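You operate a simulated robot arm through the tools that you are given. There is no shell and no other tool. Be economical: measure what you need, move in short steps, check, and stop when the job is done.

You are at the controls of a simulated two-armed robot. One attempt, no reset.

JOB
Take the cap off the glass bottle that says "62" on the left half of the long bench and lay it down there.

The check looks at the end state, three seconds after you hand in, the way a careful person would. Anything else that was tipped, shoved, dropped, spilled or broken makes it a failure. Lids that push on must go on centred and level and be pressed home; caps that screw on are set level and turned clockwise until they are tight.

ROBOT AND FRAMES
Two 7-joint arms with two-finger parallel grippers on one trunk, on a base that drives. Base frame: it is fixed to the floor where the robot stands at the start and does not move with it; the origin is under the middle of the robot, x ahead of it, y to its left, z up; the surface under the hand at the start is at about z = 903. Readings come in mm, degrees, newtons and seconds.
The left shoulder is at the start at [80, 131, 947], the right one opposite. With the tool pointing down near the work surface each hand reaches from about 380 to 840 mm from the robot's upright axis, wherever it stands, measured 20 degrees to its own side. Payload 1.57 kg a hand.
The tool frame of a hand sits at the grasp point between the pads (the TCP): z along the fingers, y along the line on which they close. The tips reach 30 mm beyond it. The gripper opens to 110 mm. The fingers are 24 mm wide and 12 mm thick; the gripper's body (48 by 112 mm) begins 78 mm behind the TCP.
Orientation is that of the tool frame in the base frame, as a unit quaternion [x, y, z, w]. With the fingers straight down and closing along the base's y, the tool's x points along the base's -x, its y along +y and its z along -z.

CONTROLS
- The arms move only by the tool arm_command. It takes "left_steps", "right_steps" or both (then of equal length, played together; a hand with none holds still); each is one flat list of numbers, 6 for each row, row after row: the shift along the tool's x, y, z in units of 400 mm (1.0 is 400 mm), then the turn, a rotation vector about the tool's x, y, z in units of 90 degrees (1.0 is 90 degrees). In form: [x, y, z, ax, ay, az, x, y, z, ax, ay, az, ...]. A call has 1 to 12 rows; each row is the pose to reach, as a shift and turn from the pose commanded when the call began, along the tool's axes at that moment. "left_jaw" and "right_jaw" are, for a hand that has rows, the opening, from 0 (shut) to 1 (fully open), set as the call begins (left out, the last holds). A call with a number of a shift or a turn outside -1 to 1 is refused whole. A row lasts 0.2 s, in which the tool goes at most 50 mm and 8.6 degrees; a call with a longer step from one row to the next is refused whole, and so is a gripper value outside its range. A pose out of reach is approached as far as the arm can. The call stops where the force on the tool passes 40 N (or 10 N more than at its start, if that is more) or the arm is blocked; 0.2 s more then pass. The fingers move at their own pace (about 108 mm/s each) and stop on an object; they squeeze with about 35 N. The grip force told is the motor's: it shows also when the fingers shut on nothing. Time passes only in rows, and 0.2 s behind the last, so rows that repeat a pose let the fingers close. The reply holds the time, the measured pose of the TCP, the force on the tool along the base axes, the opening and the grip force, in the units named above and with some noise, with the torque about the TCP (base axes, N m) and any sound that the robot's microphone picked up.
- Cameras (640 x 400 px; columns grow to the right, rows downward): "scene" is now at [-55.2, 26.6, 1443.7]; the picture's right is [0.30, -0.95, 0.00], its down [-0.40, -0.12, -0.91] and it looks along [0.87, 0.27, -0.41] (base axes); focal length 279 px, centre (320, 200). "left" rides on the left gripper at [70, -16, -141] in its tool frame; the picture's right is [0.23, 0.97, 0.00], its down [-0.86, 0.20, -0.48] and it looks along [-0.47, 0.11, 0.88] (tool axes); focal length 222 px, centre (320, 200). "right" rides on the right gripper at [70, 16, -141] in its tool frame; the picture's right is [-0.23, 0.97, 0.00], its down [-0.86, -0.20, -0.48] and it looks along [-0.47, -0.11, 0.88] (tool axes); focal length 222 px, centre (320, 200).
- grab_frame(camera): a new picture of that camera. The clock stands still meanwhile.
- drive_base(legs): drives the robot by 1 to 6 legs, each [ahead, left, turn to the left] in mm, mm and degrees, along the robot's own axes; the way and the turn of a leg run together, so that a leg with both is an arc; at most 1500 mm and 180 degrees a leg. The arms and the cameras ride along, it lands a little off, and it stops where it bumps. It gives what a move gives.
- turn_head(pan, tilt): turns the head with the scene camera to pan (to the left, within 109 degrees either way) and tilt (down, from -29 to 69), counted from straight ahead of the robot. It gives what a move gives.
- measure_at(camera, pixels): for up to 12 pixels [column, row] of the newest picture of that camera ("zoom" is the newest enlarged one), the place [x, y, z] in the base frame of the surface seen there, good to about 2 mm, but the place of the scene camera against the robot may be out by one fixed shift of up to 12 mm in any direction. The clock stands still meanwhile.
- inspect(camera, box): a new picture of the part [left, top, right, bottom] of that camera's present view, enlarged. The clock stands still meanwhile.
- sign_off(): hands the job in; it is judged then, once.

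Go step by step. Measure first, check grasps and placings, and put right what went wrong. The budget is 80 turns and 62 pictures, counting those below and the enlarged ones. Unless the task says otherwise, let go and move clear before handing in, and close with one line.

The tools are called after "Call:" as name(argument=value, ...) on one line, values as JSON. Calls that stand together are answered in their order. arm_command: Moves the arms, as the interface text tells. Its arguments: {"type":"object","properties":{"left_steps":{"type":"array"},"left_jaw":{"type":"number"},"right_steps":{"type":"array"},"right_jaw":{"type":"number"}},"required":[]} The other tools are called the same way: drive_base (legs) drives the base; turn_head (pan, tilt) turns the head that bears the scene camera; grab_frame (camera) takes a picture; measure_at (camera, pixels) gives the place of the surface under pixels of a picture; inspect (camera, box) takes an enlarged picture of a part of a camera's view; sign_off () hands the job in.

At the start:

```text
time_s: 0.0
left_ee_pos: [332.8, 389.3, 1241.3]
left_ee_rot: [-0.001, 1.0, 0.0, 0.0]
left_contact_force: [0.1, -0.3, 0.7]
left_torque: [-0.01, -0.02, 0.01]
left_grip_width: 109.9
left_grip_force: 0.1
right_ee_pos: [508.9, 54.4, 1235.3]
right_ee_rot: [0.001, 1.0, 0.0, 0.0]
right_contact_force: [0.0, -0.8, 1.1]
right_torque: [0.0, -0.03, 0.0]
right_grip_width: 110.0
right_grip_force: 0.1
robot x, y, heading: [1.3, -2.6, -0.2]
head pan, tilt: [17.5, 24.5]
```

scene: 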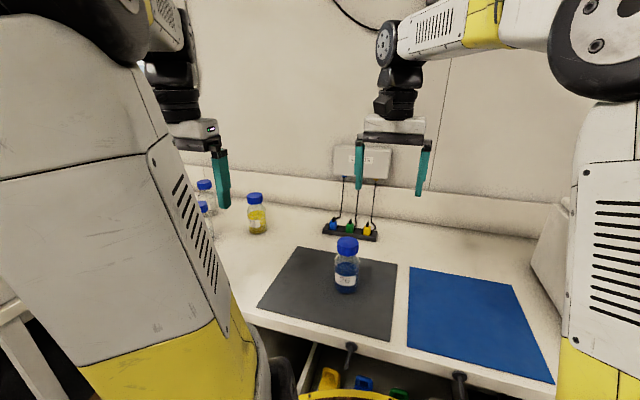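
right: 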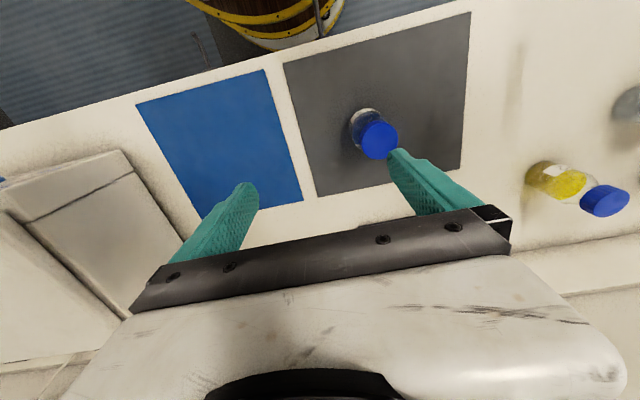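
left: 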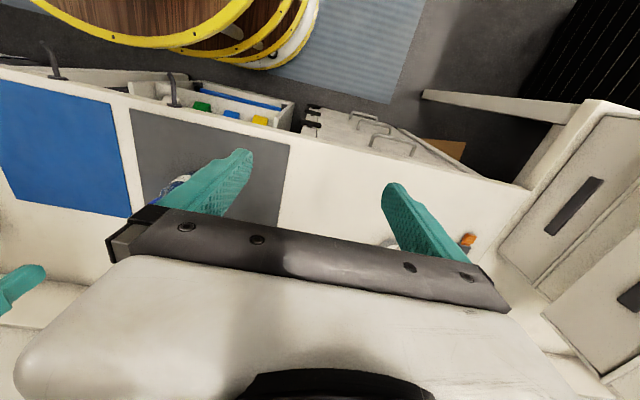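

The scene shows a bottle on the grey mat (345,270), a yellow one (257,212), and more at (205,195). I'll enlarge them to read the labels.

Call:
inspect(camera="scene", box=[310, 225, 390, 305])

Call:
inspect(camera="scene", box=[180, 170, 290, 250])

```text
5.00 times, centred on (350, 265) of scene
```

zoom: 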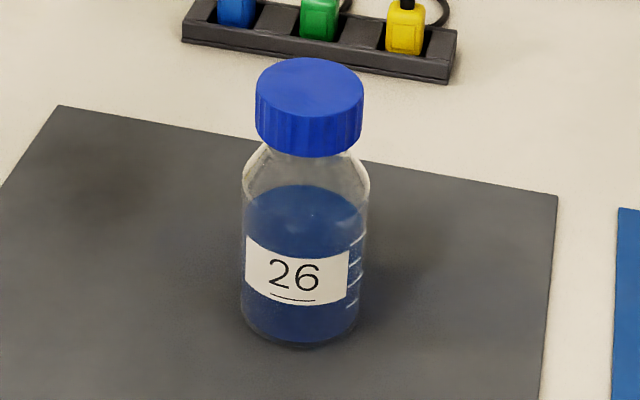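

```text
5.00 times, centred on (235, 210) of scene
```

zoom: 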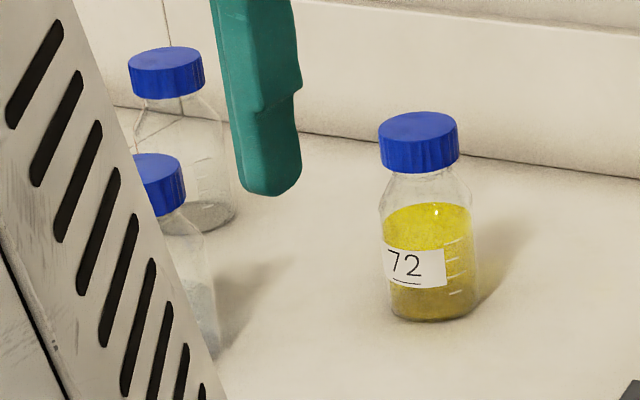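

The mat bottle reads 26 and the yellow one 72, both underlined, so neither is 62. I'll look further left.

Call:
turn_head(pan=55, tilt=25)

Call:
grab_frame(camera="scene")

```text
time_s: 1.0
left_ee_pos: [332.5, 388.4, 1241.7]
left_ee_rot: [-0.001, 1.0, 0.0, 0.001]
left_contact_force: [-0.8, 0.6, -0.4]
left_torque: [0.0, -0.04, -0.02]
left_grip_width: 110.2
left_grip_force: 0.0
right_ee_pos: [509.2, 54.9, 1235.9]
right_ee_rot: [0.0, 1.0, 0.0, 0.0]
right_contact_force: [-0.9, 0.2, -0.2]
right_torque: [0.0, 0.01, 0.01]
right_grip_width: 110.0
right_grip_force: 0.1
robot x, y, heading: [-3.2, 1.8, 0.2]
head pan, tilt: [55.0, 25.0]
```

```text
56 pictures are left
```

scene: 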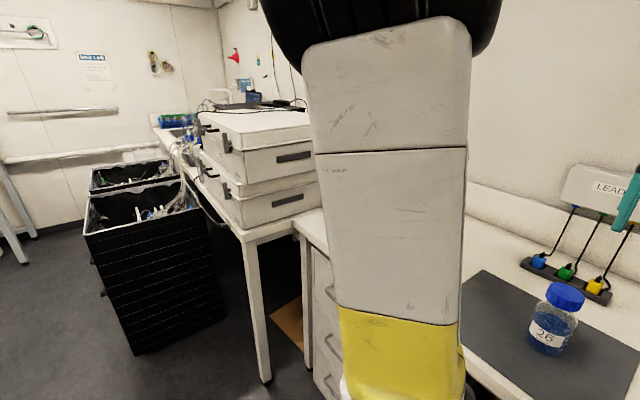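

The arm blocks the view. I'll move the left hand left/up a bit and use its camera.

Call:
arm_command(left_steps=[0, 0.1, 0, 0, 0, 0, 0, 0.2, 0, 0, 0, 0, 0, 0.3, 0, 0, 0, 0, 0, 0.4, 0, 0, 0, 0, 0, 0.5, 0, 0, 0, 0])

Call:
grab_frame(camera="left")

Call:
grab_frame(camera="scene")

```text
time_s: 2.2
left_ee_pos: [329.6, 591.1, 1243.1]
left_ee_rot: [0.0, 1.0, 0.001, 0.0]
left_contact_force: [-1.5, -0.4, 0.6]
left_torque: [0.05, 0.0, 0.03]
left_grip_width: 110.3
left_grip_force: 0.1
right_ee_pos: [508.6, 55.1, 1235.1]
right_ee_rot: [0.0, 1.0, -0.001, 0.0]
right_contact_force: [0.5, -0.6, -0.2]
right_torque: [0.02, -0.04, 0.0]
right_grip_width: 109.8
right_grip_force: 0.0
robot x, y, heading: [4.1, 4.4, -0.2]
head pan, tilt: [55.0, 25.0]
```

```text
55 pictures are left
```

left: 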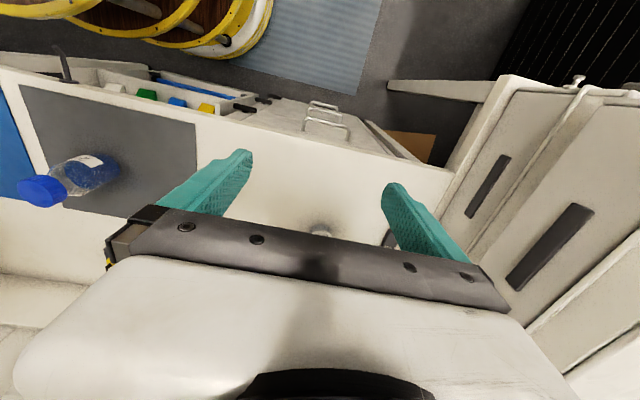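

```text
54 pictures are left
```

scene: 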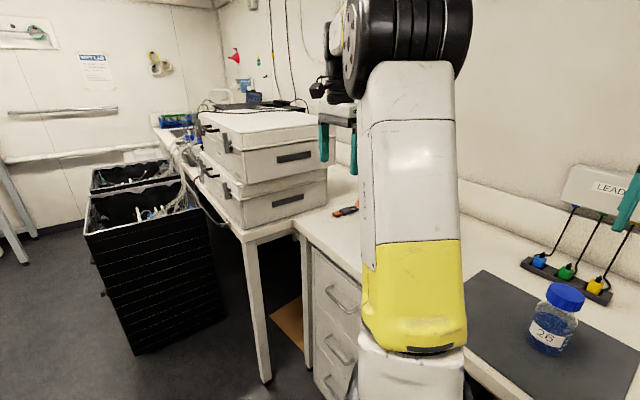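

The bottles are hidden behind the arm. I'll look down to check clearance before driving left.

Call:
turn_head(pan=30, tilt=60)

Call:
grab_frame(camera="scene")

Call:
measure_at(camera="left", pixels=[[322, 235], [390, 240], [230, 45], [240, 98], [275, 97], [160, 70], [440, 175], [70, 165], [30, 190], [195, 125], [60, 75]])

```text
time_s: 3.2
left_ee_pos: [329.6, 591.1, 1242.8]
left_ee_rot: [0.001, 1.0, 0.0, 0.001]
left_contact_force: [-0.4, -0.4, -0.7]
left_torque: [-0.01, -0.01, -0.01]
left_grip_width: 110.2
left_grip_force: 0.0
right_ee_pos: [509.2, 56.3, 1235.4]
right_ee_rot: [0.0, 1.0, 0.0, 0.0]
right_contact_force: [0.8, -0.6, -0.3]
right_torque: [-0.02, 0.01, 0.01]
right_grip_width: 110.1
right_grip_force: 0.0
robot x, y, heading: [-3.9, 2.2, 0.2]
head pan, tilt: [30.0, 60.0]
```

```text
53 pictures are left
```

scene: 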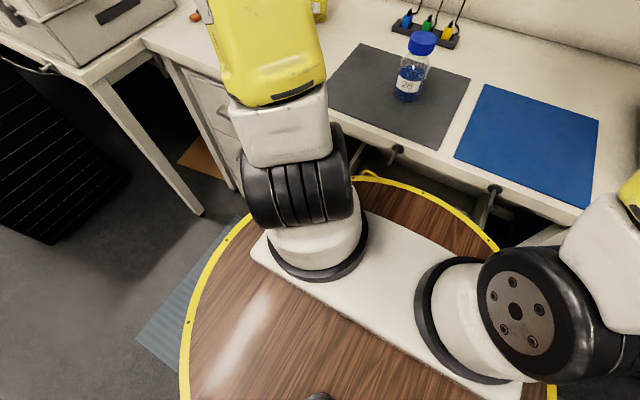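

```text
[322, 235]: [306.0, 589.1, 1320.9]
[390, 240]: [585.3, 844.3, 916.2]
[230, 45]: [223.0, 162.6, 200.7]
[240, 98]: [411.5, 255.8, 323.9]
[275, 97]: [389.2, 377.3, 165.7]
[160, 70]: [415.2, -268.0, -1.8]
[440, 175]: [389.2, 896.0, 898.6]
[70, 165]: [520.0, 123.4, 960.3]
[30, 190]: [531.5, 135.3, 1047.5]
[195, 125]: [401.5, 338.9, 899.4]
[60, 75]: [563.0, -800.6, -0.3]
```

The base clears the bench front sideways. I'll bring the left hand back and drive 300 mm left, then look between the arms.

Call:
arm_command(left_steps=[0, -0.1, 0, 0, 0, 0, 0, -0.2, 0, 0, 0, 0, 0, -0.3, 0, 0, 0, 0, 0, -0.4, 0, 0, 0, 0, 0, -0.5, 0, 0, 0, 0])

Call:
drive_base(legs=[[0, 300, 0]])

Call:
turn_head(pan=8, tilt=32)

Call:
grab_frame(camera="scene")

```text
time_s: 4.5
left_ee_pos: [331.0, 387.9, 1242.3]
left_ee_rot: [0.0, 1.0, 0.0, 0.0]
left_contact_force: [-0.2, -0.3, 0.2]
left_torque: [-0.03, 0.02, 0.02]
left_grip_width: 109.9
left_grip_force: 0.1
right_ee_pos: [508.7, 55.0, 1234.4]
right_ee_rot: [0.0, 1.0, -0.001, 0.0]
right_contact_force: [0.0, -0.6, -0.4]
right_torque: [-0.03, 0.02, 0.04]
right_grip_width: 110.1
right_grip_force: 0.1
robot x, y, heading: [-3.3, -2.3, 0.0]
head pan, tilt: [30.0, 60.0]
```

```text
time_s: 6.5
left_ee_pos: [334.6, 689.1, 1242.9]
left_ee_rot: [0.003, 1.0, 0.0, 0.0]
left_contact_force: [0.1, -0.7, 0.3]
left_torque: [0.04, 0.02, 0.01]
left_grip_width: 109.8
left_grip_force: 0.0
right_ee_pos: [509.6, 356.0, 1235.6]
right_ee_rot: [0.002, 1.0, 0.001, 0.0]
right_contact_force: [-0.9, -0.9, 0.0]
right_torque: [-0.02, -0.02, -0.02]
right_grip_width: 110.0
right_grip_force: 0.0
robot x, y, heading: [-0.1, 301.1, -0.3]
head pan, tilt: [30.0, 60.0]
```

```text
time_s: 7.4
left_ee_pos: [334.4, 688.6, 1243.1]
left_ee_rot: [0.004, 1.0, 0.0, 0.001]
left_contact_force: [0.2, 0.1, 0.5]
left_torque: [0.0, -0.05, 0.0]
left_grip_width: 110.0
left_grip_force: 0.1
right_ee_pos: [511.0, 355.8, 1235.2]
right_ee_rot: [0.002, 1.0, -0.001, 0.0]
right_contact_force: [0.1, -0.1, 0.0]
right_torque: [-0.01, -0.01, -0.03]
right_grip_width: 109.8
right_grip_force: 0.1
robot x, y, heading: [0.2, 304.0, -0.5]
head pan, tilt: [8.0, 32.0]
```

```text
52 pictures are left
```

scene: 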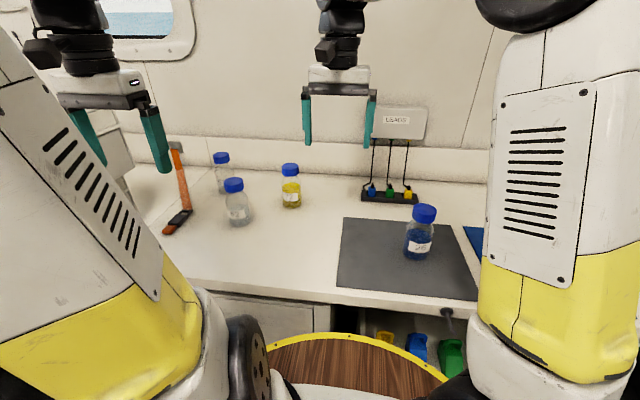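

Four bottles are visible now: (222,172), (236,202), (291,187), (420,235). I'll enlarge the left three and measure.

Call:
inspect(camera="scene", box=[190, 145, 310, 235])

Call:
measure_at(camera="scene", pixels=[[233, 183], [221, 156], [290, 167], [240, 223], [222, 190], [291, 206], [424, 211], [180, 220], [250, 240]])

```text
4.44 times, centred on (250, 190) of scene
```

zoom: 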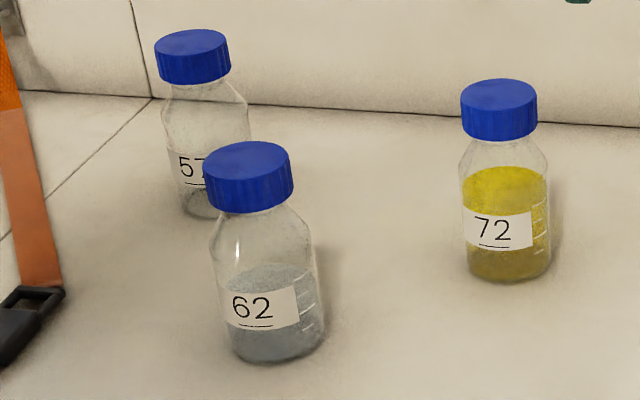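

```text
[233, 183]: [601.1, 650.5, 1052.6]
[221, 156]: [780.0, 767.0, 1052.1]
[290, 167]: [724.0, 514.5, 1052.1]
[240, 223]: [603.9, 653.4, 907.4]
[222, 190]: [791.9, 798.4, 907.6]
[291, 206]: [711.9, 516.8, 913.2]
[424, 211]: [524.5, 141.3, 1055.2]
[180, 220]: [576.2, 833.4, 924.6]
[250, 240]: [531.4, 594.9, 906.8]
```

Bottle 62 stands at about (603, 651), cap top z≈1052. Plan: drive 100 mm further left, the right hand holds the body at a slant, the left hand unscrews from above.

Call:
drive_base(legs=[[0, 100, 0]])

Call:
grab_frame(camera="scene")

Call:
grab_frame(camera="right")

Call:
grab_frame(camera="left")

```text
time_s: 8.6
left_ee_pos: [333.6, 790.0, 1243.6]
left_ee_rot: [0.003, 1.0, -0.001, 0.0]
left_contact_force: [0.6, -1.0, 0.2]
left_torque: [0.01, -0.02, -0.01]
left_grip_width: 109.9
left_grip_force: 0.0
right_ee_pos: [510.7, 456.5, 1234.9]
right_ee_rot: [0.002, 1.0, 0.0, 0.0]
right_contact_force: [-0.3, 0.3, 0.2]
right_torque: [0.01, 0.01, -0.04]
right_grip_width: 110.1
right_grip_force: 0.0
robot x, y, heading: [1.6, 406.2, -0.4]
head pan, tilt: [8.0, 32.0]
```

```text
50 pictures are left
```

scene: 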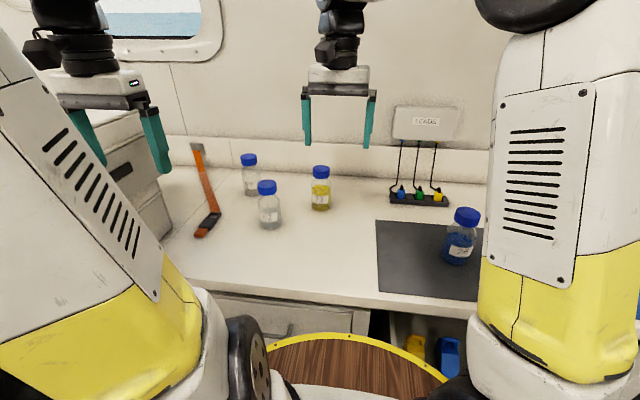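

```text
49 pictures are left
```

right: 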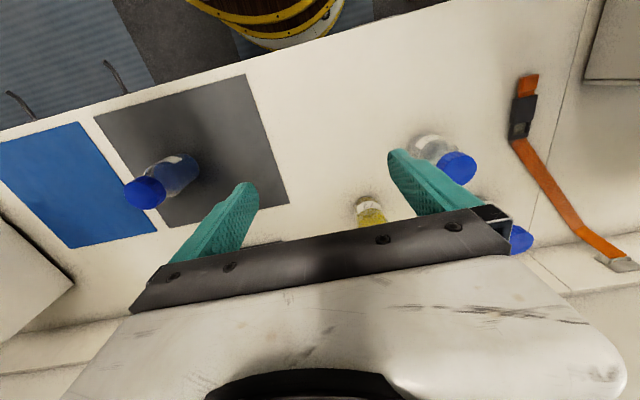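

```text
48 pictures are left
```

left: 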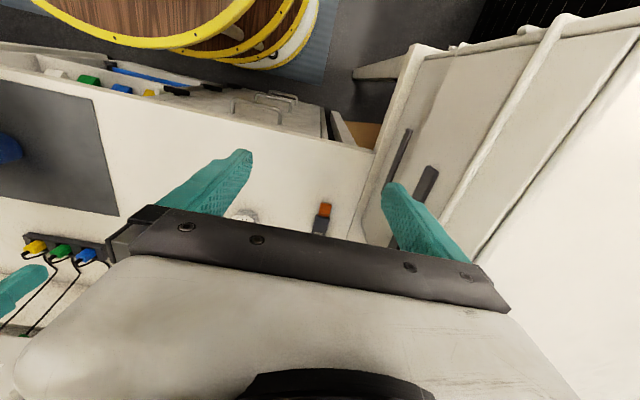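

In the right view the 62 bottle's cap is at (457,168). I'll measure its cap edges there and in the scene view to fix the camera shift.

Call:
measure_at(camera="right", pixels=[[457, 168], [443, 168], [472, 168], [457, 154], [425, 140], [420, 120], [522, 240], [580, 230], [145, 192]])

Call:
inspect(camera="scene", box=[230, 170, 310, 240])

Call:
measure_at(camera="scene", pixels=[[267, 184], [267, 194], [270, 215], [270, 240]])

```text
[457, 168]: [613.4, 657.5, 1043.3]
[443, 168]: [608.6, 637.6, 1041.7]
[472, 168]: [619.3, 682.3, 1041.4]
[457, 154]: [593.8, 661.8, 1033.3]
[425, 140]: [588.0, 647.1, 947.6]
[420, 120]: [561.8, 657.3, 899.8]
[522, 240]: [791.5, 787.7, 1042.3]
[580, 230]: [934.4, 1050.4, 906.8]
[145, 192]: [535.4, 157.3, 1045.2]
```

```text
5.71 times, centred on (270, 205) of scene
```

zoom: 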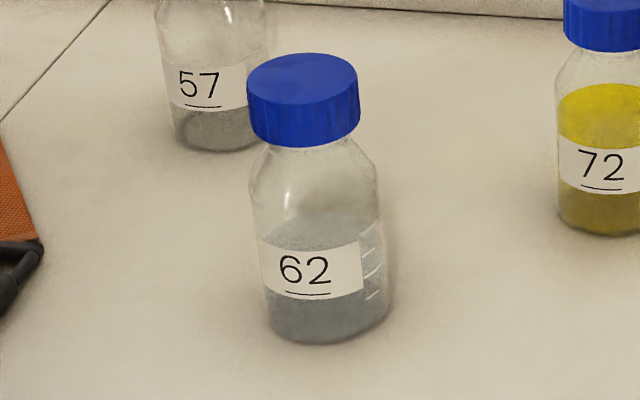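

```text
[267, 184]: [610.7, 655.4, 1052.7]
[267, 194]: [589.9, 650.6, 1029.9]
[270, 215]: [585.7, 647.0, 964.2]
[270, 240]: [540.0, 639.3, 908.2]
```

The right hand camera puts the cap at about (613, 659, 1042), body ~55–60 mm wide, so the scene camera is ~10 mm high. I'll yaw the right hand 35° left and move it toward the pre-grasp.

Call:
arm_command(right_steps=[0.033, 0.0425, 0.0425, 0, 0, -0.0778, 0.066, 0.085, 0.085, 0, 0, -0.1556, 0.099, 0.1275, 0.1275, 0, 0, -0.2333, 0.132, 0.17, 0.17, 0, 0, -0.3111, 0.165, 0.2125, 0.2125, 0, 0, -0.3889], right_jaw=1)

```text
time_s: 9.8
left_ee_pos: [333.9, 790.8, 1243.0]
left_ee_rot: [0.003, 1.0, 0.0, -0.001]
left_contact_force: [-0.3, 0.2, -0.4]
left_torque: [0.01, 0.02, -0.01]
left_grip_width: 109.9
left_grip_force: 0.0
right_ee_pos: [445.0, 541.1, 1150.4]
right_ee_rot: [-0.299, 0.954, 0.0, 0.0]
right_contact_force: [-0.5, 0.4, -0.5]
right_torque: [0.0, 0.0, -0.01]
right_grip_width: 110.2
right_grip_force: 0.1
robot x, y, heading: [-0.1, 402.6, -0.3]
head pan, tilt: [8.0, 32.0]
```

Yaw is right. Now pitch 55° outward while lowering to z≈1083.

Call:
arm_command(right_steps=[0, 0, 0.024, 0, -0.0873, 0, 0, 0, 0.048, 0, -0.1746, 0, 0, 0, 0.072, 0, -0.2619, 0, 0, 0, 0.096, 0, -0.3492, 0, 0, 0, 0.12, 0, -0.4365, 0, 0, 0, 0.144, 0, -0.5238, 0, 0, 0, 0.1675, 0, -0.6111, 0])

Call:
grab_frame(camera="right")

Call:
grab_frame(camera="scene")

```text
time_s: 11.4
left_ee_pos: [334.4, 790.7, 1243.1]
left_ee_rot: [0.002, 1.0, 0.0, 0.0]
left_contact_force: [0.1, 0.0, -0.2]
left_torque: [-0.04, 0.01, 0.03]
left_grip_width: 110.0
left_grip_force: 0.0
right_ee_pos: [451.9, 529.7, 1085.9]
right_ee_rot: [-0.261, 0.871, 0.099, 0.405]
right_contact_force: [0.0, -0.2, -0.9]
right_torque: [-0.03, -0.04, 0.0]
right_grip_width: 110.1
right_grip_force: 0.1
right hand out of reach, approached as far as the arm can: row 6, 7
robot x, y, heading: [1.5, 407.5, -0.4]
head pan, tilt: [8.0, 32.0]
```

```text
46 pictures are left
```

right: 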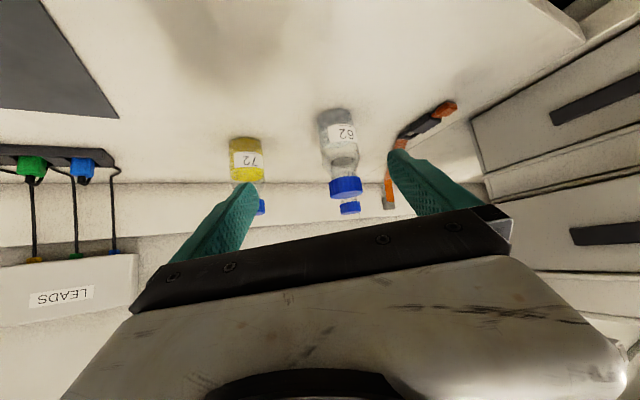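

```text
45 pictures are left
```

scene: 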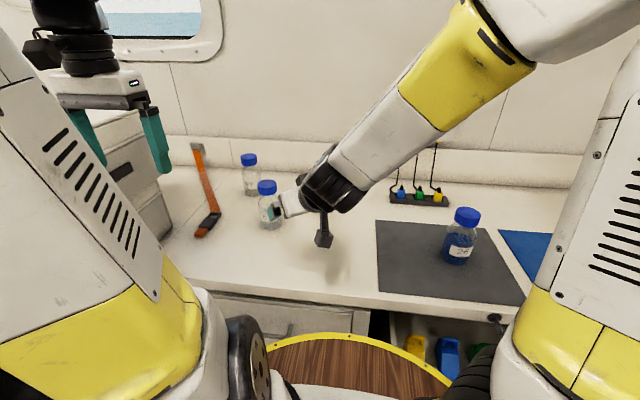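

Reach limited the pitch to ~49°. I'll advance 120 mm along the approach, where it may become reachable.

Call:
arm_command(right_steps=[0, 0, 0.075, 0, 0, 0, 0, 0, 0.15, 0, 0, 0, 0, 0, 0.225, 0, 0, 0, 0, 0, 0.3, 0, 0, 0])

Call:
grab_frame(camera="right")

```text
time_s: 12.4
left_ee_pos: [334.1, 790.0, 1243.1]
left_ee_rot: [0.002, 1.0, -0.001, 0.0]
left_contact_force: [-0.4, -0.7, 0.1]
left_torque: [-0.01, -0.04, -0.04]
left_grip_width: 110.0
left_grip_force: 0.2
right_ee_pos: [531.0, 576.9, 1008.7]
right_ee_rot: [-0.263, 0.869, 0.1, 0.406]
right_contact_force: [-0.6, -0.5, -0.5]
right_torque: [-0.02, -0.02, -0.02]
right_grip_width: 109.8
right_grip_force: 0.1
robot x, y, heading: [-0.1, 406.8, -0.4]
head pan, tilt: [8.0, 32.0]
```

```text
44 pictures are left
```

right: 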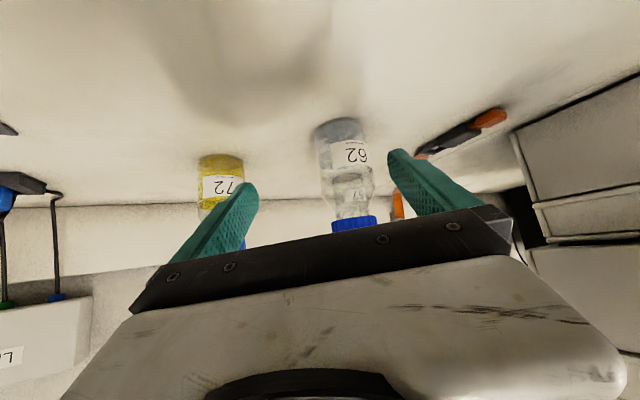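

The hand is at (531,577,1009), bottle 62 ahead at (345,160). I'll measure it from here to check the lateral offset.

Call:
measure_at(camera="right", pixels=[[345, 135], [318, 140], [367, 135], [353, 165], [354, 222], [337, 224], [373, 220], [335, 118]])

Call:
inspect(camera="right", box=[280, 90, 420, 250])

```text
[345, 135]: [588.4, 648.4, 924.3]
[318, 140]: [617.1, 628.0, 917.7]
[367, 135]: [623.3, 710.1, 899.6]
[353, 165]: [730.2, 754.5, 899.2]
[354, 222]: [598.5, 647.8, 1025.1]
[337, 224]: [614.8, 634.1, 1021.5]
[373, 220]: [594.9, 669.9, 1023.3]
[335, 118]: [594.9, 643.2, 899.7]
```

```text
2.50 times, centred on (350, 170) of right
```

zoom: 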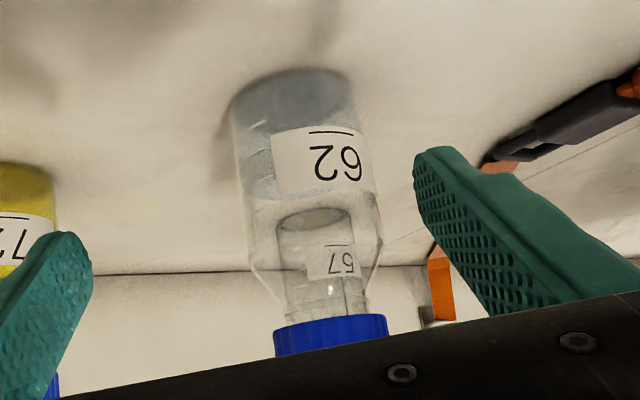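

Centre estimate (613, 659) holds. I'll shift sideways 23 mm and up slightly, then advance about 121 mm around the body.

Call:
arm_command(right_steps=[-0.054, 0.057, 0, 0, 0, 0, -0.054, 0.057, 0.075, 0, 0, 0, -0.054, 0.057, 0.15, 0, 0, 0, -0.054, 0.057, 0.2, 0, 0, 0])

Call:
grab_frame(camera="right")

Call:
inspect(camera="scene", box=[190, 130, 350, 250])

```text
time_s: 13.4
left_ee_pos: [334.6, 790.5, 1242.7]
left_ee_rot: [0.002, 1.0, 0.0, 0.001]
left_contact_force: [-0.4, -0.9, 0.7]
left_torque: [0.01, -0.02, 0.01]
left_grip_width: 110.2
left_grip_force: 0.0
right_ee_pos: [583.1, 635.9, 973.9]
right_ee_rot: [-0.262, 0.87, 0.1, 0.406]
right_contact_force: [-0.2, 0.5, 0.2]
right_torque: [0.02, 0.02, -0.01]
right_grip_width: 109.8
right_grip_force: 0.0
robot x, y, heading: [1.1, 404.4, -0.1]
head pan, tilt: [8.0, 32.0]
```

```text
42 pictures are left
```

right: 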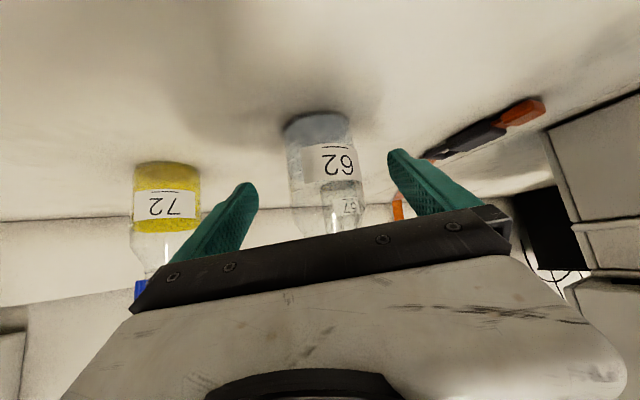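

```text
3.33 times, centred on (270, 190) of scene
```

zoom: 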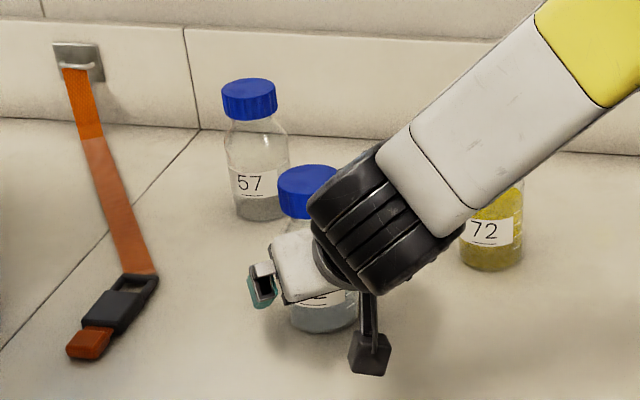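

The bottle is centred between the fingers (288–352 between 255 and 390). I'll advance the last 41 mm and close.

Call:
arm_command(right_steps=[0, 0, 0.05, 0, 0, 0, 0, 0, 0.1025, 0, 0, 0])

Call:
grab_frame(camera="right")

Call:
inspect(camera="scene", box=[190, 130, 350, 250])

```text
time_s: 14.0
left_ee_pos: [333.6, 790.4, 1243.2]
left_ee_rot: [0.003, 1.0, 0.0, -0.001]
left_contact_force: [-0.1, -0.3, -0.6]
left_torque: [0.03, -0.05, -0.01]
left_grip_width: 110.2
left_grip_force: 0.1
right_ee_pos: [609.5, 651.8, 945.1]
right_ee_rot: [-0.262, 0.87, 0.1, 0.406]
right_contact_force: [-0.7, 1.0, -0.3]
right_torque: [0.01, -0.02, 0.0]
right_grip_width: 109.8
right_grip_force: 0.0
robot x, y, heading: [0.3, 406.2, -0.2]
head pan, tilt: [8.0, 32.0]
```

```text
40 pictures are left
```

right: 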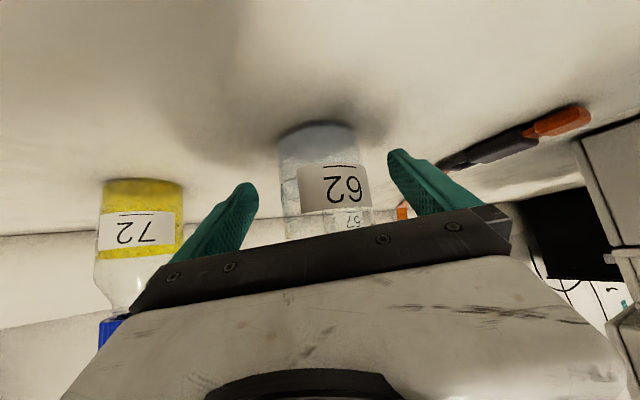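

```text
3.33 times, centred on (270, 190) of scene
```

zoom: 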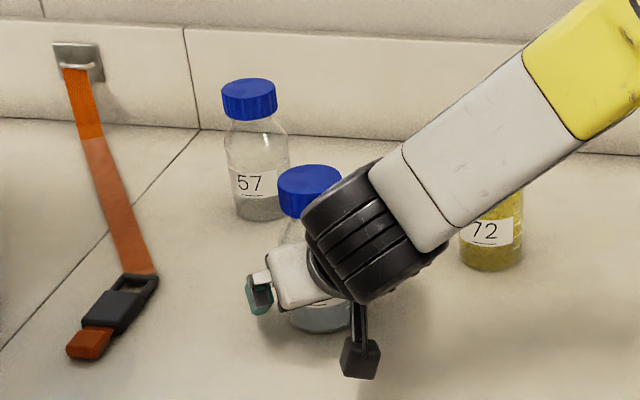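

Fingers straddle the body. Closing the right jaw.

Call:
arm_command(right_steps=[0, 0, 0, 0, 0, 0, 0, 0, 0, 0, 0, 0, 0, 0, 0, 0, 0, 0, 0, 0, 0, 0, 0, 0], right_jaw=0)

Call:
grab_frame(camera="right")

Call:
grab_frame(camera="scene")

```text
time_s: 15.0
left_ee_pos: [334.7, 789.6, 1243.1]
left_ee_rot: [0.003, 1.0, 0.0, -0.001]
left_contact_force: [-1.3, 0.8, 0.1]
left_torque: [0.04, -0.01, 0.0]
left_grip_width: 109.6
left_grip_force: 0.0
right_ee_pos: [610.5, 651.6, 944.9]
right_ee_rot: [-0.262, 0.87, 0.099, 0.406]
right_contact_force: [0.1, 2.0, 1.2]
right_torque: [0.16, 0.1, 0.05]
right_grip_width: 66.6
right_grip_force: 35.2
robot x, y, heading: [3.9, 403.3, -0.1]
head pan, tilt: [8.0, 32.0]
```

```text
38 pictures are left
```

right: 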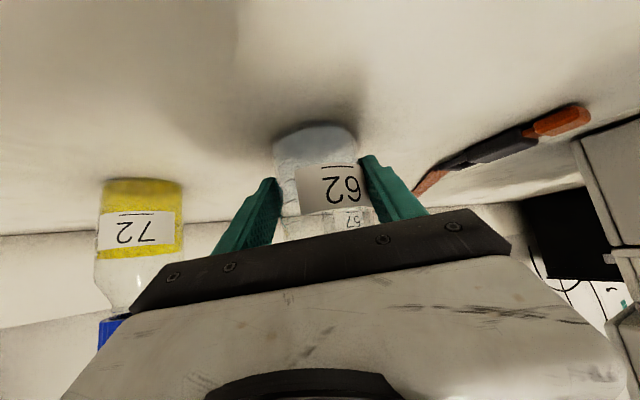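

```text
37 pictures are left
```

scene: 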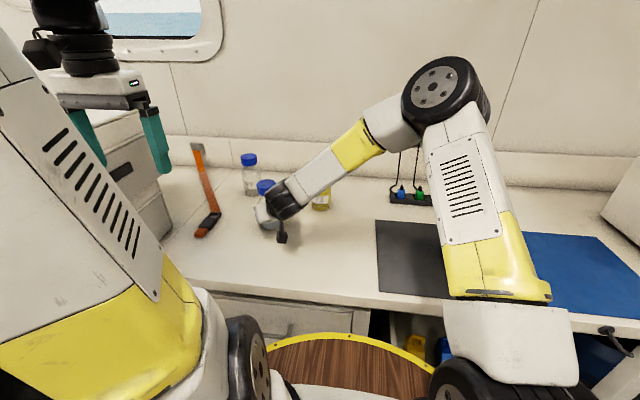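

Right hand holds the bottle (66.6 mm, 35 N). Now the left hand goes above the cap at its present height while turning 100° clockwise, to leave room for the unscrewing stroke.

Call:
arm_command(left_steps=[-0.0581, -0.0273, 0, 0, 0, 0.0926, -0.1163, -0.0546, 0, 0, 0, 0.1852, -0.1744, -0.0819, 0, 0, 0, 0.2778, -0.2325, -0.1092, 0, 0, 0, 0.3704, -0.2906, -0.1365, 0, 0, 0, 0.463, -0.3488, -0.1638, 0, 0, 0, 0.5556, -0.4069, -0.191, 0, 0, 0, 0.6481, -0.465, -0.2183, 0, 0, 0, 0.7407, -0.5231, -0.2456, 0, 0, 0, 0.8333, -0.5813, -0.2729, 0, 0, 0, 0.9259, -0.6394, -0.3002, 0, 0, 0, 0.98, -0.6975, -0.3275, 0, 0, 0, 1.0], left_jaw=0.6)

Call:
grab_frame(camera="left")

Call:
grab_frame(camera="scene")

```text
time_s: 17.6
left_ee_pos: [611.5, 660.5, 1243.2]
left_ee_rot: [0.709, 0.705, 0.0, 0.0]
left_contact_force: [-0.4, 0.1, 0.0]
left_torque: [0.01, -0.02, 0.0]
left_grip_width: 66.1
left_grip_force: 0.1
right_ee_pos: [609.7, 651.7, 946.1]
right_ee_rot: [-0.263, 0.869, 0.1, 0.407]
right_contact_force: [0.5, -0.2, 3.4]
right_torque: [0.15, -0.02, -0.01]
right_grip_width: 66.7
right_grip_force: 34.6
robot x, y, heading: [-1.0, 401.5, -0.2]
head pan, tilt: [8.0, 32.0]
```

```text
36 pictures are left
```

left: 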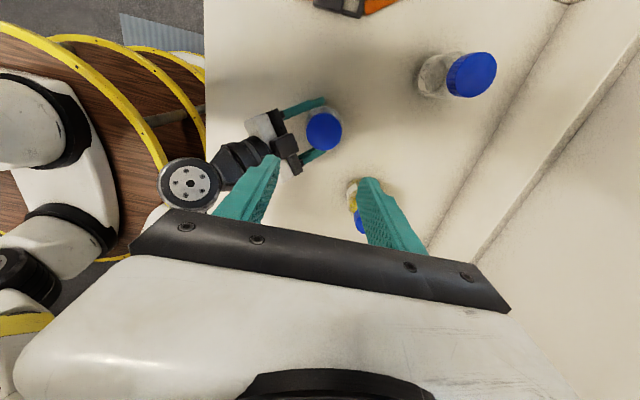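

```text
35 pictures are left
```

scene: 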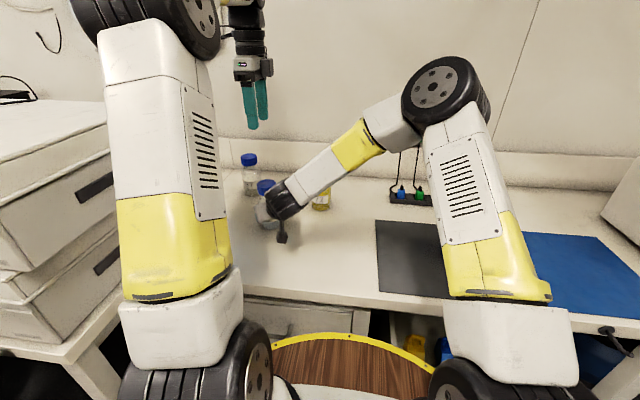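

The left view shows the cap at (324,131) with the right hand below-left. Measuring the cap.

Call:
inspect(camera="left", box=[230, 70, 390, 190])

Call:
measure_at(camera="left", pixels=[[324, 131], [309, 131], [339, 131], [324, 116], [324, 146], [265, 127], [245, 150], [190, 185]])

```text
3.33 times, centred on (310, 130) of left
```

zoom: 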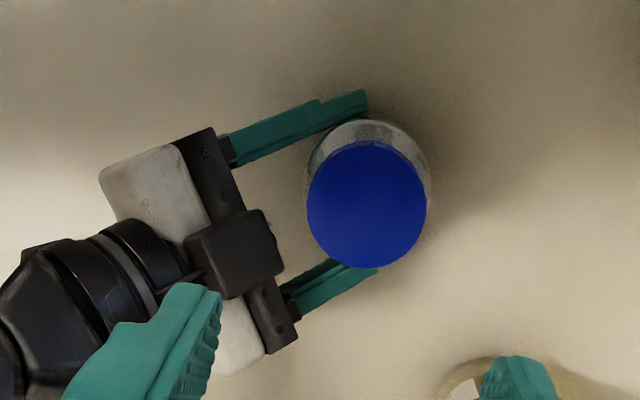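

```text
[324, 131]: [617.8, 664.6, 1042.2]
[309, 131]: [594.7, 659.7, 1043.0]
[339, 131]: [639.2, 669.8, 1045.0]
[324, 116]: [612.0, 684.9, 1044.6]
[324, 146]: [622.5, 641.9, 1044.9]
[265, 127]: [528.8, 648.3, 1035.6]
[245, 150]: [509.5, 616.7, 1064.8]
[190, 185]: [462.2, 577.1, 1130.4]
```

Cap centre ≈ (617.5, 664), top z 1043, diameter ~54. I'll measure how close the right gripper's parts (zoom 235,255 / 280,240) are.

Call:
measure_at(camera="zoom", pixels=[[235, 255], [275, 240], [270, 280], [240, 225], [205, 150], [240, 190], [285, 320], [290, 300], [340, 270], [300, 130], [367, 205], [225, 150]])

```text
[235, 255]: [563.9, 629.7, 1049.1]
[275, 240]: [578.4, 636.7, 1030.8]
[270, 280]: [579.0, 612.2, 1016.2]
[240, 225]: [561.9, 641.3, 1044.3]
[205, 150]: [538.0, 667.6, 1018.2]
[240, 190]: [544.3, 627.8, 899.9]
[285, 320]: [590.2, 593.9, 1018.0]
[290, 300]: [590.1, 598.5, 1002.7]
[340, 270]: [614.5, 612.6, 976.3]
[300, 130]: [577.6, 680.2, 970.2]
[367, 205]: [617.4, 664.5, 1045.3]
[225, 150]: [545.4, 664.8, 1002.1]
```

A block on the right gripper sits 47 mm from the cap axis toward 215°, so the left fingers should swing through roughly 65–180° to avoid it. I'll turn the left hand back 70°, centre it, and open to 77 mm.

Call:
arm_command(left_steps=[0.0095, 0.015, 0, 0, 0, -0.0864, 0.0095, 0.015, 0, 0, 0, -0.1728, 0.0095, 0.015, 0, 0, 0, -0.2593, 0.0095, 0.015, 0, 0, 0, -0.3457, 0.0095, 0.015, 0, 0, 0, -0.4321, 0.0095, 0.015, 0, 0, 0, -0.5185, 0.0095, 0.015, 0, 0, 0, -0.6049, 0.0095, 0.015, 0, 0, 0, -0.6914, 0.0095, 0.015, 0, 0, 0, -0.7778], left_jaw=0.72)

```text
time_s: 19.6
left_ee_pos: [618.4, 661.2, 1243.2]
left_ee_rot: [0.175, 0.985, 0.0, 0.0]
left_contact_force: [-0.4, -0.9, -0.6]
left_torque: [0.06, -0.01, 0.01]
left_grip_width: 79.5
left_grip_force: 0.0
right_ee_pos: [608.7, 651.9, 947.1]
right_ee_rot: [-0.262, 0.869, 0.099, 0.407]
right_contact_force: [1.3, 0.6, 5.0]
right_torque: [0.24, 0.05, -0.03]
right_grip_width: 66.5
right_grip_force: 35.3
robot x, y, heading: [3.7, 406.2, -0.5]
head pan, tilt: [8.0, 32.0]
```

Orientation good. Descend to tips ~35 mm above the cap and look.

Call:
arm_command(left_steps=[0, 0, 0.083, 0, 0, 0, 0, 0, 0.166, 0, 0, 0, 0, 0, 0.25, 0, 0, 0, 0, 0, 0.3325, 0, 0, 0])

Call:
grab_frame(camera="left")

```text
time_s: 20.6
left_ee_pos: [618.4, 660.5, 1108.3]
left_ee_rot: [0.176, 0.984, -0.001, 0.0]
left_contact_force: [-0.1, 0.1, 0.1]
left_torque: [-0.01, 0.01, 0.06]
left_grip_width: 79.3
left_grip_force: 0.0
right_ee_pos: [610.4, 650.6, 946.7]
right_ee_rot: [-0.261, 0.87, 0.098, 0.407]
right_contact_force: [0.1, 0.6, 5.4]
right_torque: [0.25, 0.01, -0.01]
right_grip_width: 66.5
right_grip_force: 34.8
robot x, y, heading: [-0.5, 407.4, -0.4]
head pan, tilt: [8.0, 32.0]
```

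```text
33 pictures are left
```

left: 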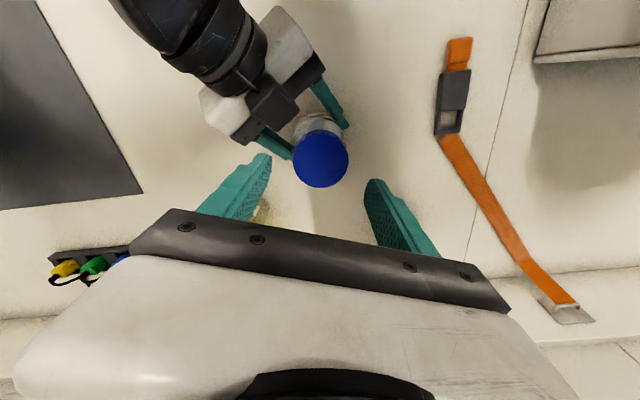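

Call:
inspect(camera="left", box=[240, 80, 400, 220])

Call:
measure_at(camera="left", pixels=[[320, 159], [296, 159], [345, 159], [320, 134], [320, 183], [265, 155], [370, 180], [290, 95], [265, 130]])

```text
2.86 times, centred on (320, 150) of left
```

zoom: 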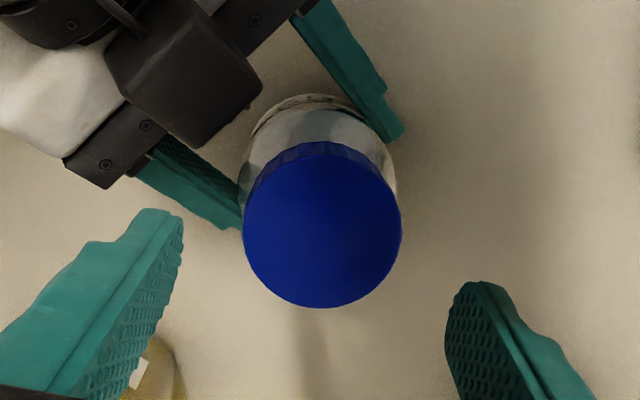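

```text
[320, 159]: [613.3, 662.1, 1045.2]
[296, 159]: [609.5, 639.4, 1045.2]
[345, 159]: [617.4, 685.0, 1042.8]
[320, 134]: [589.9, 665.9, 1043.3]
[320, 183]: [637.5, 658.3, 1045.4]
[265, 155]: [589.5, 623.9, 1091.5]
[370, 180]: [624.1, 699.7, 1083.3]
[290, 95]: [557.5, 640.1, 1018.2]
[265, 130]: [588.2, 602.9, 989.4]
```

Cap centre ≈ (614.3, 662.5), so the hand needs +4.5 mm along tool x; fingers at 70°/250° clear the block. Open to 68 mm and descend 63 mm.

Call:
arm_command(left_steps=[0.0112, 0, 0, 0, 0, 0, 0.0112, 0, 0.04, 0, 0, 0, 0.0112, 0, 0.08, 0, 0, 0, 0.0112, 0, 0.12, 0, 0, 0, 0.0112, 0, 0.156, 0, 0, 0], left_jaw=0.63)

Call:
grab_frame(camera="left")

```text
time_s: 21.8
left_ee_pos: [614.6, 664.2, 1046.8]
left_ee_rot: [0.177, 0.984, 0.0, 0.0]
left_contact_force: [-0.4, 0.5, 0.2]
left_torque: [-0.02, 0.02, 0.01]
left_grip_width: 69.2
left_grip_force: 0.0
right_ee_pos: [608.6, 650.8, 945.6]
right_ee_rot: [-0.262, 0.869, 0.1, 0.407]
right_contact_force: [0.2, -1.6, 5.1]
right_torque: [0.21, 0.06, 0.03]
right_grip_width: 66.8
right_grip_force: 34.9
robot x, y, heading: [2.9, 401.2, -0.0]
head pan, tilt: [8.0, 32.0]
```

```text
31 pictures are left
```

left: 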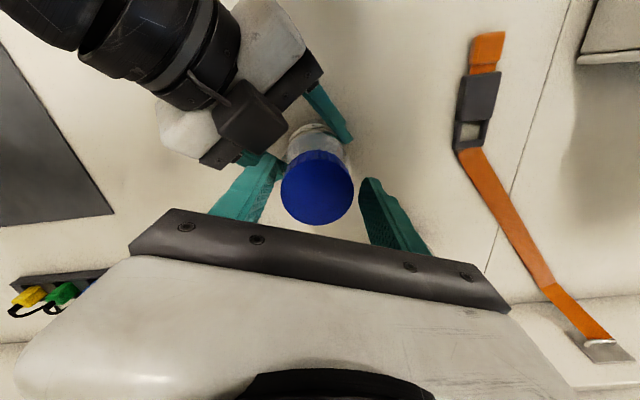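

Cap sits between the fingers (281–352), no contact. Close the left jaw.

Call:
arm_command(left_steps=[0, 0, 0, 0, 0, 0, 0, 0, 0, 0, 0, 0, 0, 0, 0, 0, 0, 0], left_jaw=0)

Call:
grab_frame(camera="left")

```text
time_s: 22.6
left_ee_pos: [615.4, 663.8, 1047.0]
left_ee_rot: [0.176, 0.984, -0.001, -0.001]
left_contact_force: [-5.9, -7.9, -0.4]
left_torque: [-0.51, 0.27, -0.07]
left_grip_width: 52.6
left_grip_force: 35.1
right_ee_pos: [610.6, 651.4, 945.2]
right_ee_rot: [-0.263, 0.869, 0.1, 0.407]
right_contact_force: [4.4, 6.9, 2.7]
right_torque: [-0.18, 0.4, 0.09]
right_grip_width: 67.0
right_grip_force: 35.0
robot x, y, heading: [-0.3, 405.2, -0.4]
head pan, tilt: [8.0, 32.0]
```

```text
30 pictures are left
```

left: 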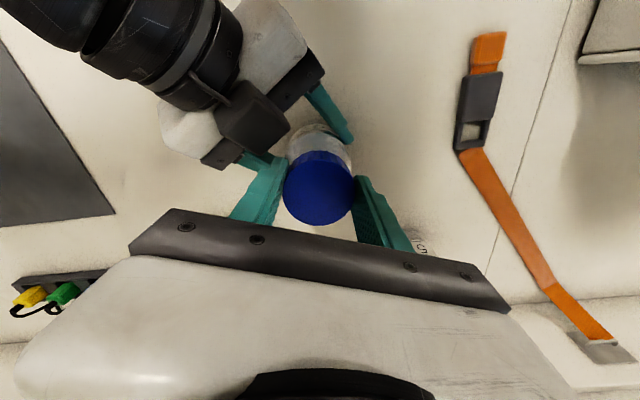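

Cap gripped (52.6 mm, 35 N). Turn counterclockwise 80° with a ~1 mm rise, easing the side force by 1.5 mm.

Call:
arm_command(left_steps=[0, -0.0038, 0, 0, 0, 0, 0, -0.0038, 0, 0, 0, -0.0889, 0, -0.0038, -0.0003, 0, 0, -0.1778, 0, -0.0038, -0.0006, 0, 0, -0.2667, 0, -0.0038, -0.0009, 0, 0, -0.3556, 0, -0.0038, -0.0012, 0, 0, -0.4444, 0, -0.0038, -0.0015, 0, 0, -0.5333, 0, -0.0038, -0.0018, 0, 0, -0.6222, 0, -0.0038, -0.0021, 0, 0, -0.7111, 0, -0.0038, -0.0024, 0, 0, -0.8, 0, -0.0038, -0.0025, 0, 0, -0.8889])

Call:
grab_frame(camera="left")

```text
time_s: 25.0
left_ee_pos: [614.0, 660.9, 1049.0]
left_ee_rot: [-0.498, 0.867, -0.001, 0.0]
left_contact_force: [2.3, -22.7, 0.3]
left_torque: [-1.23, -0.19, -0.07]
left_grip_width: 52.3
left_grip_force: 34.6
right_ee_pos: [608.6, 654.1, 946.5]
right_ee_rot: [-0.264, 0.869, 0.102, 0.406]
right_contact_force: [-2.9, 22.7, 0.7]
right_torque: [-1.0, -0.08, 0.22]
right_grip_width: 66.6
right_grip_force: 34.7
robot x, y, heading: [3.5, 408.7, -0.4]
head pan, tilt: [8.0, 32.0]
```

```text
29 pictures are left
```

left: 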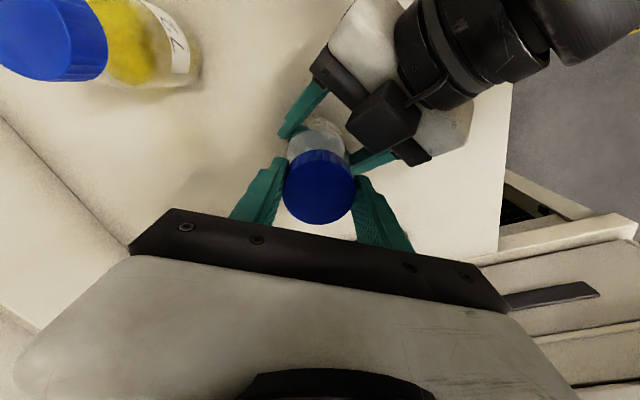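

The cap turned a full 80° with the hand, side force 23 N suggests a slightly off-centre grip. I'll open and check the centring in the left image.

Call:
arm_command(left_steps=[0, 0, 0, 0, 0, 0, 0, 0, 0, 0, 0, 0], left_jaw=0.63)

Call:
inspect(camera="left", box=[240, 110, 400, 250])

```text
time_s: 25.6
left_ee_pos: [613.6, 662.5, 1048.9]
left_ee_rot: [-0.498, 0.867, 0.002, 0.001]
left_contact_force: [0.4, -0.4, -0.4]
left_torque: [0.02, 0.01, -0.01]
left_grip_width: 69.4
left_grip_force: 0.1
right_ee_pos: [610.9, 649.6, 946.1]
right_ee_rot: [-0.26, 0.87, 0.098, 0.407]
right_contact_force: [0.8, -3.0, 7.8]
right_torque: [0.06, 0.11, 0.0]
right_grip_width: 66.4
right_grip_force: 34.4
robot x, y, heading: [1.0, 403.8, -0.2]
head pan, tilt: [8.0, 32.0]
```

```text
2.86 times, centred on (320, 180) of left
```

zoom: 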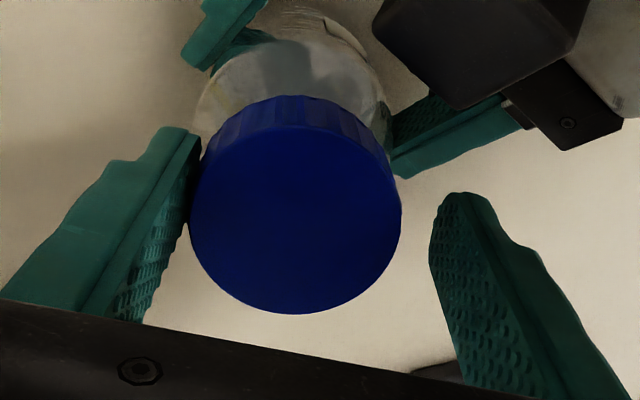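

The cap is now ~5–7 mm off the TCP, so I must check whether the bottle tilted. Measuring the cap top and enlarging the scene view.

Call:
measure_at(camera="zoom", pixels=[[295, 212], [200, 212], [392, 212], [295, 115], [295, 305], [270, 30], [160, 200], [460, 250]])

Call:
inspect(camera="scene", box=[190, 130, 350, 250])

Call:
grab_frame(camera="right")

```text
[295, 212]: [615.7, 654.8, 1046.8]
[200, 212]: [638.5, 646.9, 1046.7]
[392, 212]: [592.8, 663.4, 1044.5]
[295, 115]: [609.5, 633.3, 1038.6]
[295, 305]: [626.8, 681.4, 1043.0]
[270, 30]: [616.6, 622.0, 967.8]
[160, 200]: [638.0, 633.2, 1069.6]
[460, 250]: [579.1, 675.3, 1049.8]
```

```text
3.33 times, centred on (270, 190) of scene
```

zoom: 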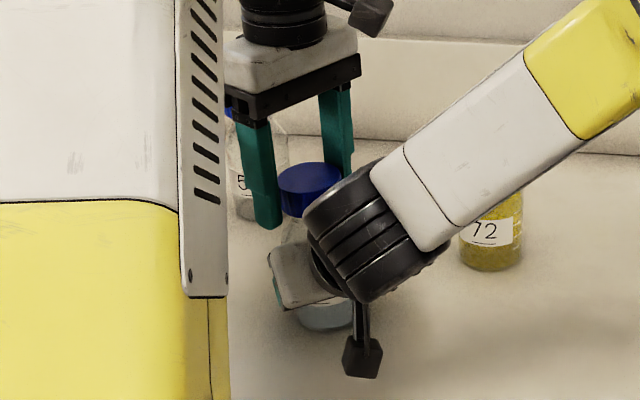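

```text
26 pictures are left
```

right: 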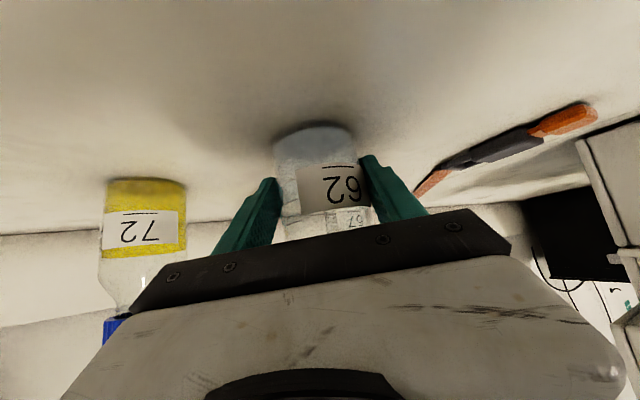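

The bottle hasn't visibly tilted or moved (72 and the cap unchanged in the scene zoom); the hand just sits ~7 mm off. I'll recentre and turn back 80°, then check.

Call:
arm_command(left_steps=[0.0138, -0.0138, 0, 0, 0, 0, 0.0138, -0.0138, 0, 0, 0, 0.0889, 0.0138, -0.0138, 0, 0, 0, 0.1778, 0.0138, -0.0138, 0, 0, 0, 0.2667, 0.0138, -0.0138, 0, 0, 0, 0.3556, 0.0138, -0.0138, 0, 0, 0, 0.4444, 0.0138, -0.0138, 0, 0, 0, 0.5333, 0.0138, -0.0138, 0, 0, 0, 0.6222, 0.0138, -0.0138, 0, 0, 0, 0.7111, 0.0138, -0.0138, 0, 0, 0, 0.8, 0.0138, -0.0138, 0, 0, 0, 0.8889])

Call:
inspect(camera="left", box=[240, 110, 400, 250])

```text
time_s: 28.0
left_ee_pos: [616.1, 654.2, 1048.7]
left_ee_rot: [0.177, 0.984, 0.0, 0.0]
left_contact_force: [-0.6, -1.3, -0.1]
left_torque: [0.01, -0.03, -0.02]
left_grip_width: 69.2
left_grip_force: 0.1
right_ee_pos: [609.0, 651.1, 946.7]
right_ee_rot: [-0.262, 0.87, 0.1, 0.406]
right_contact_force: [0.9, -0.9, 4.1]
right_torque: [0.12, 0.06, -0.03]
right_grip_width: 66.7
right_grip_force: 35.2
robot x, y, heading: [-1.0, 404.6, -0.7]
head pan, tilt: [8.0, 32.0]
```

```text
2.86 times, centred on (320, 180) of left
```

zoom: 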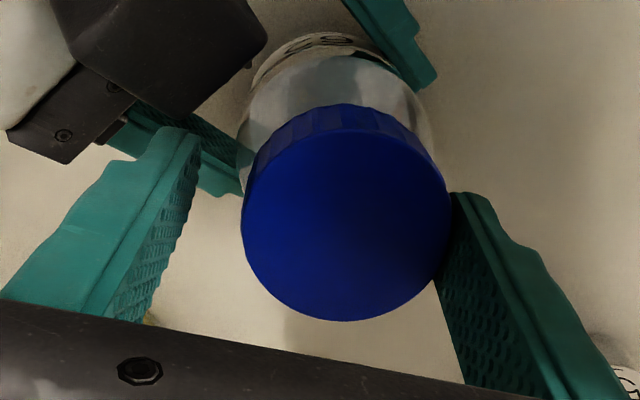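

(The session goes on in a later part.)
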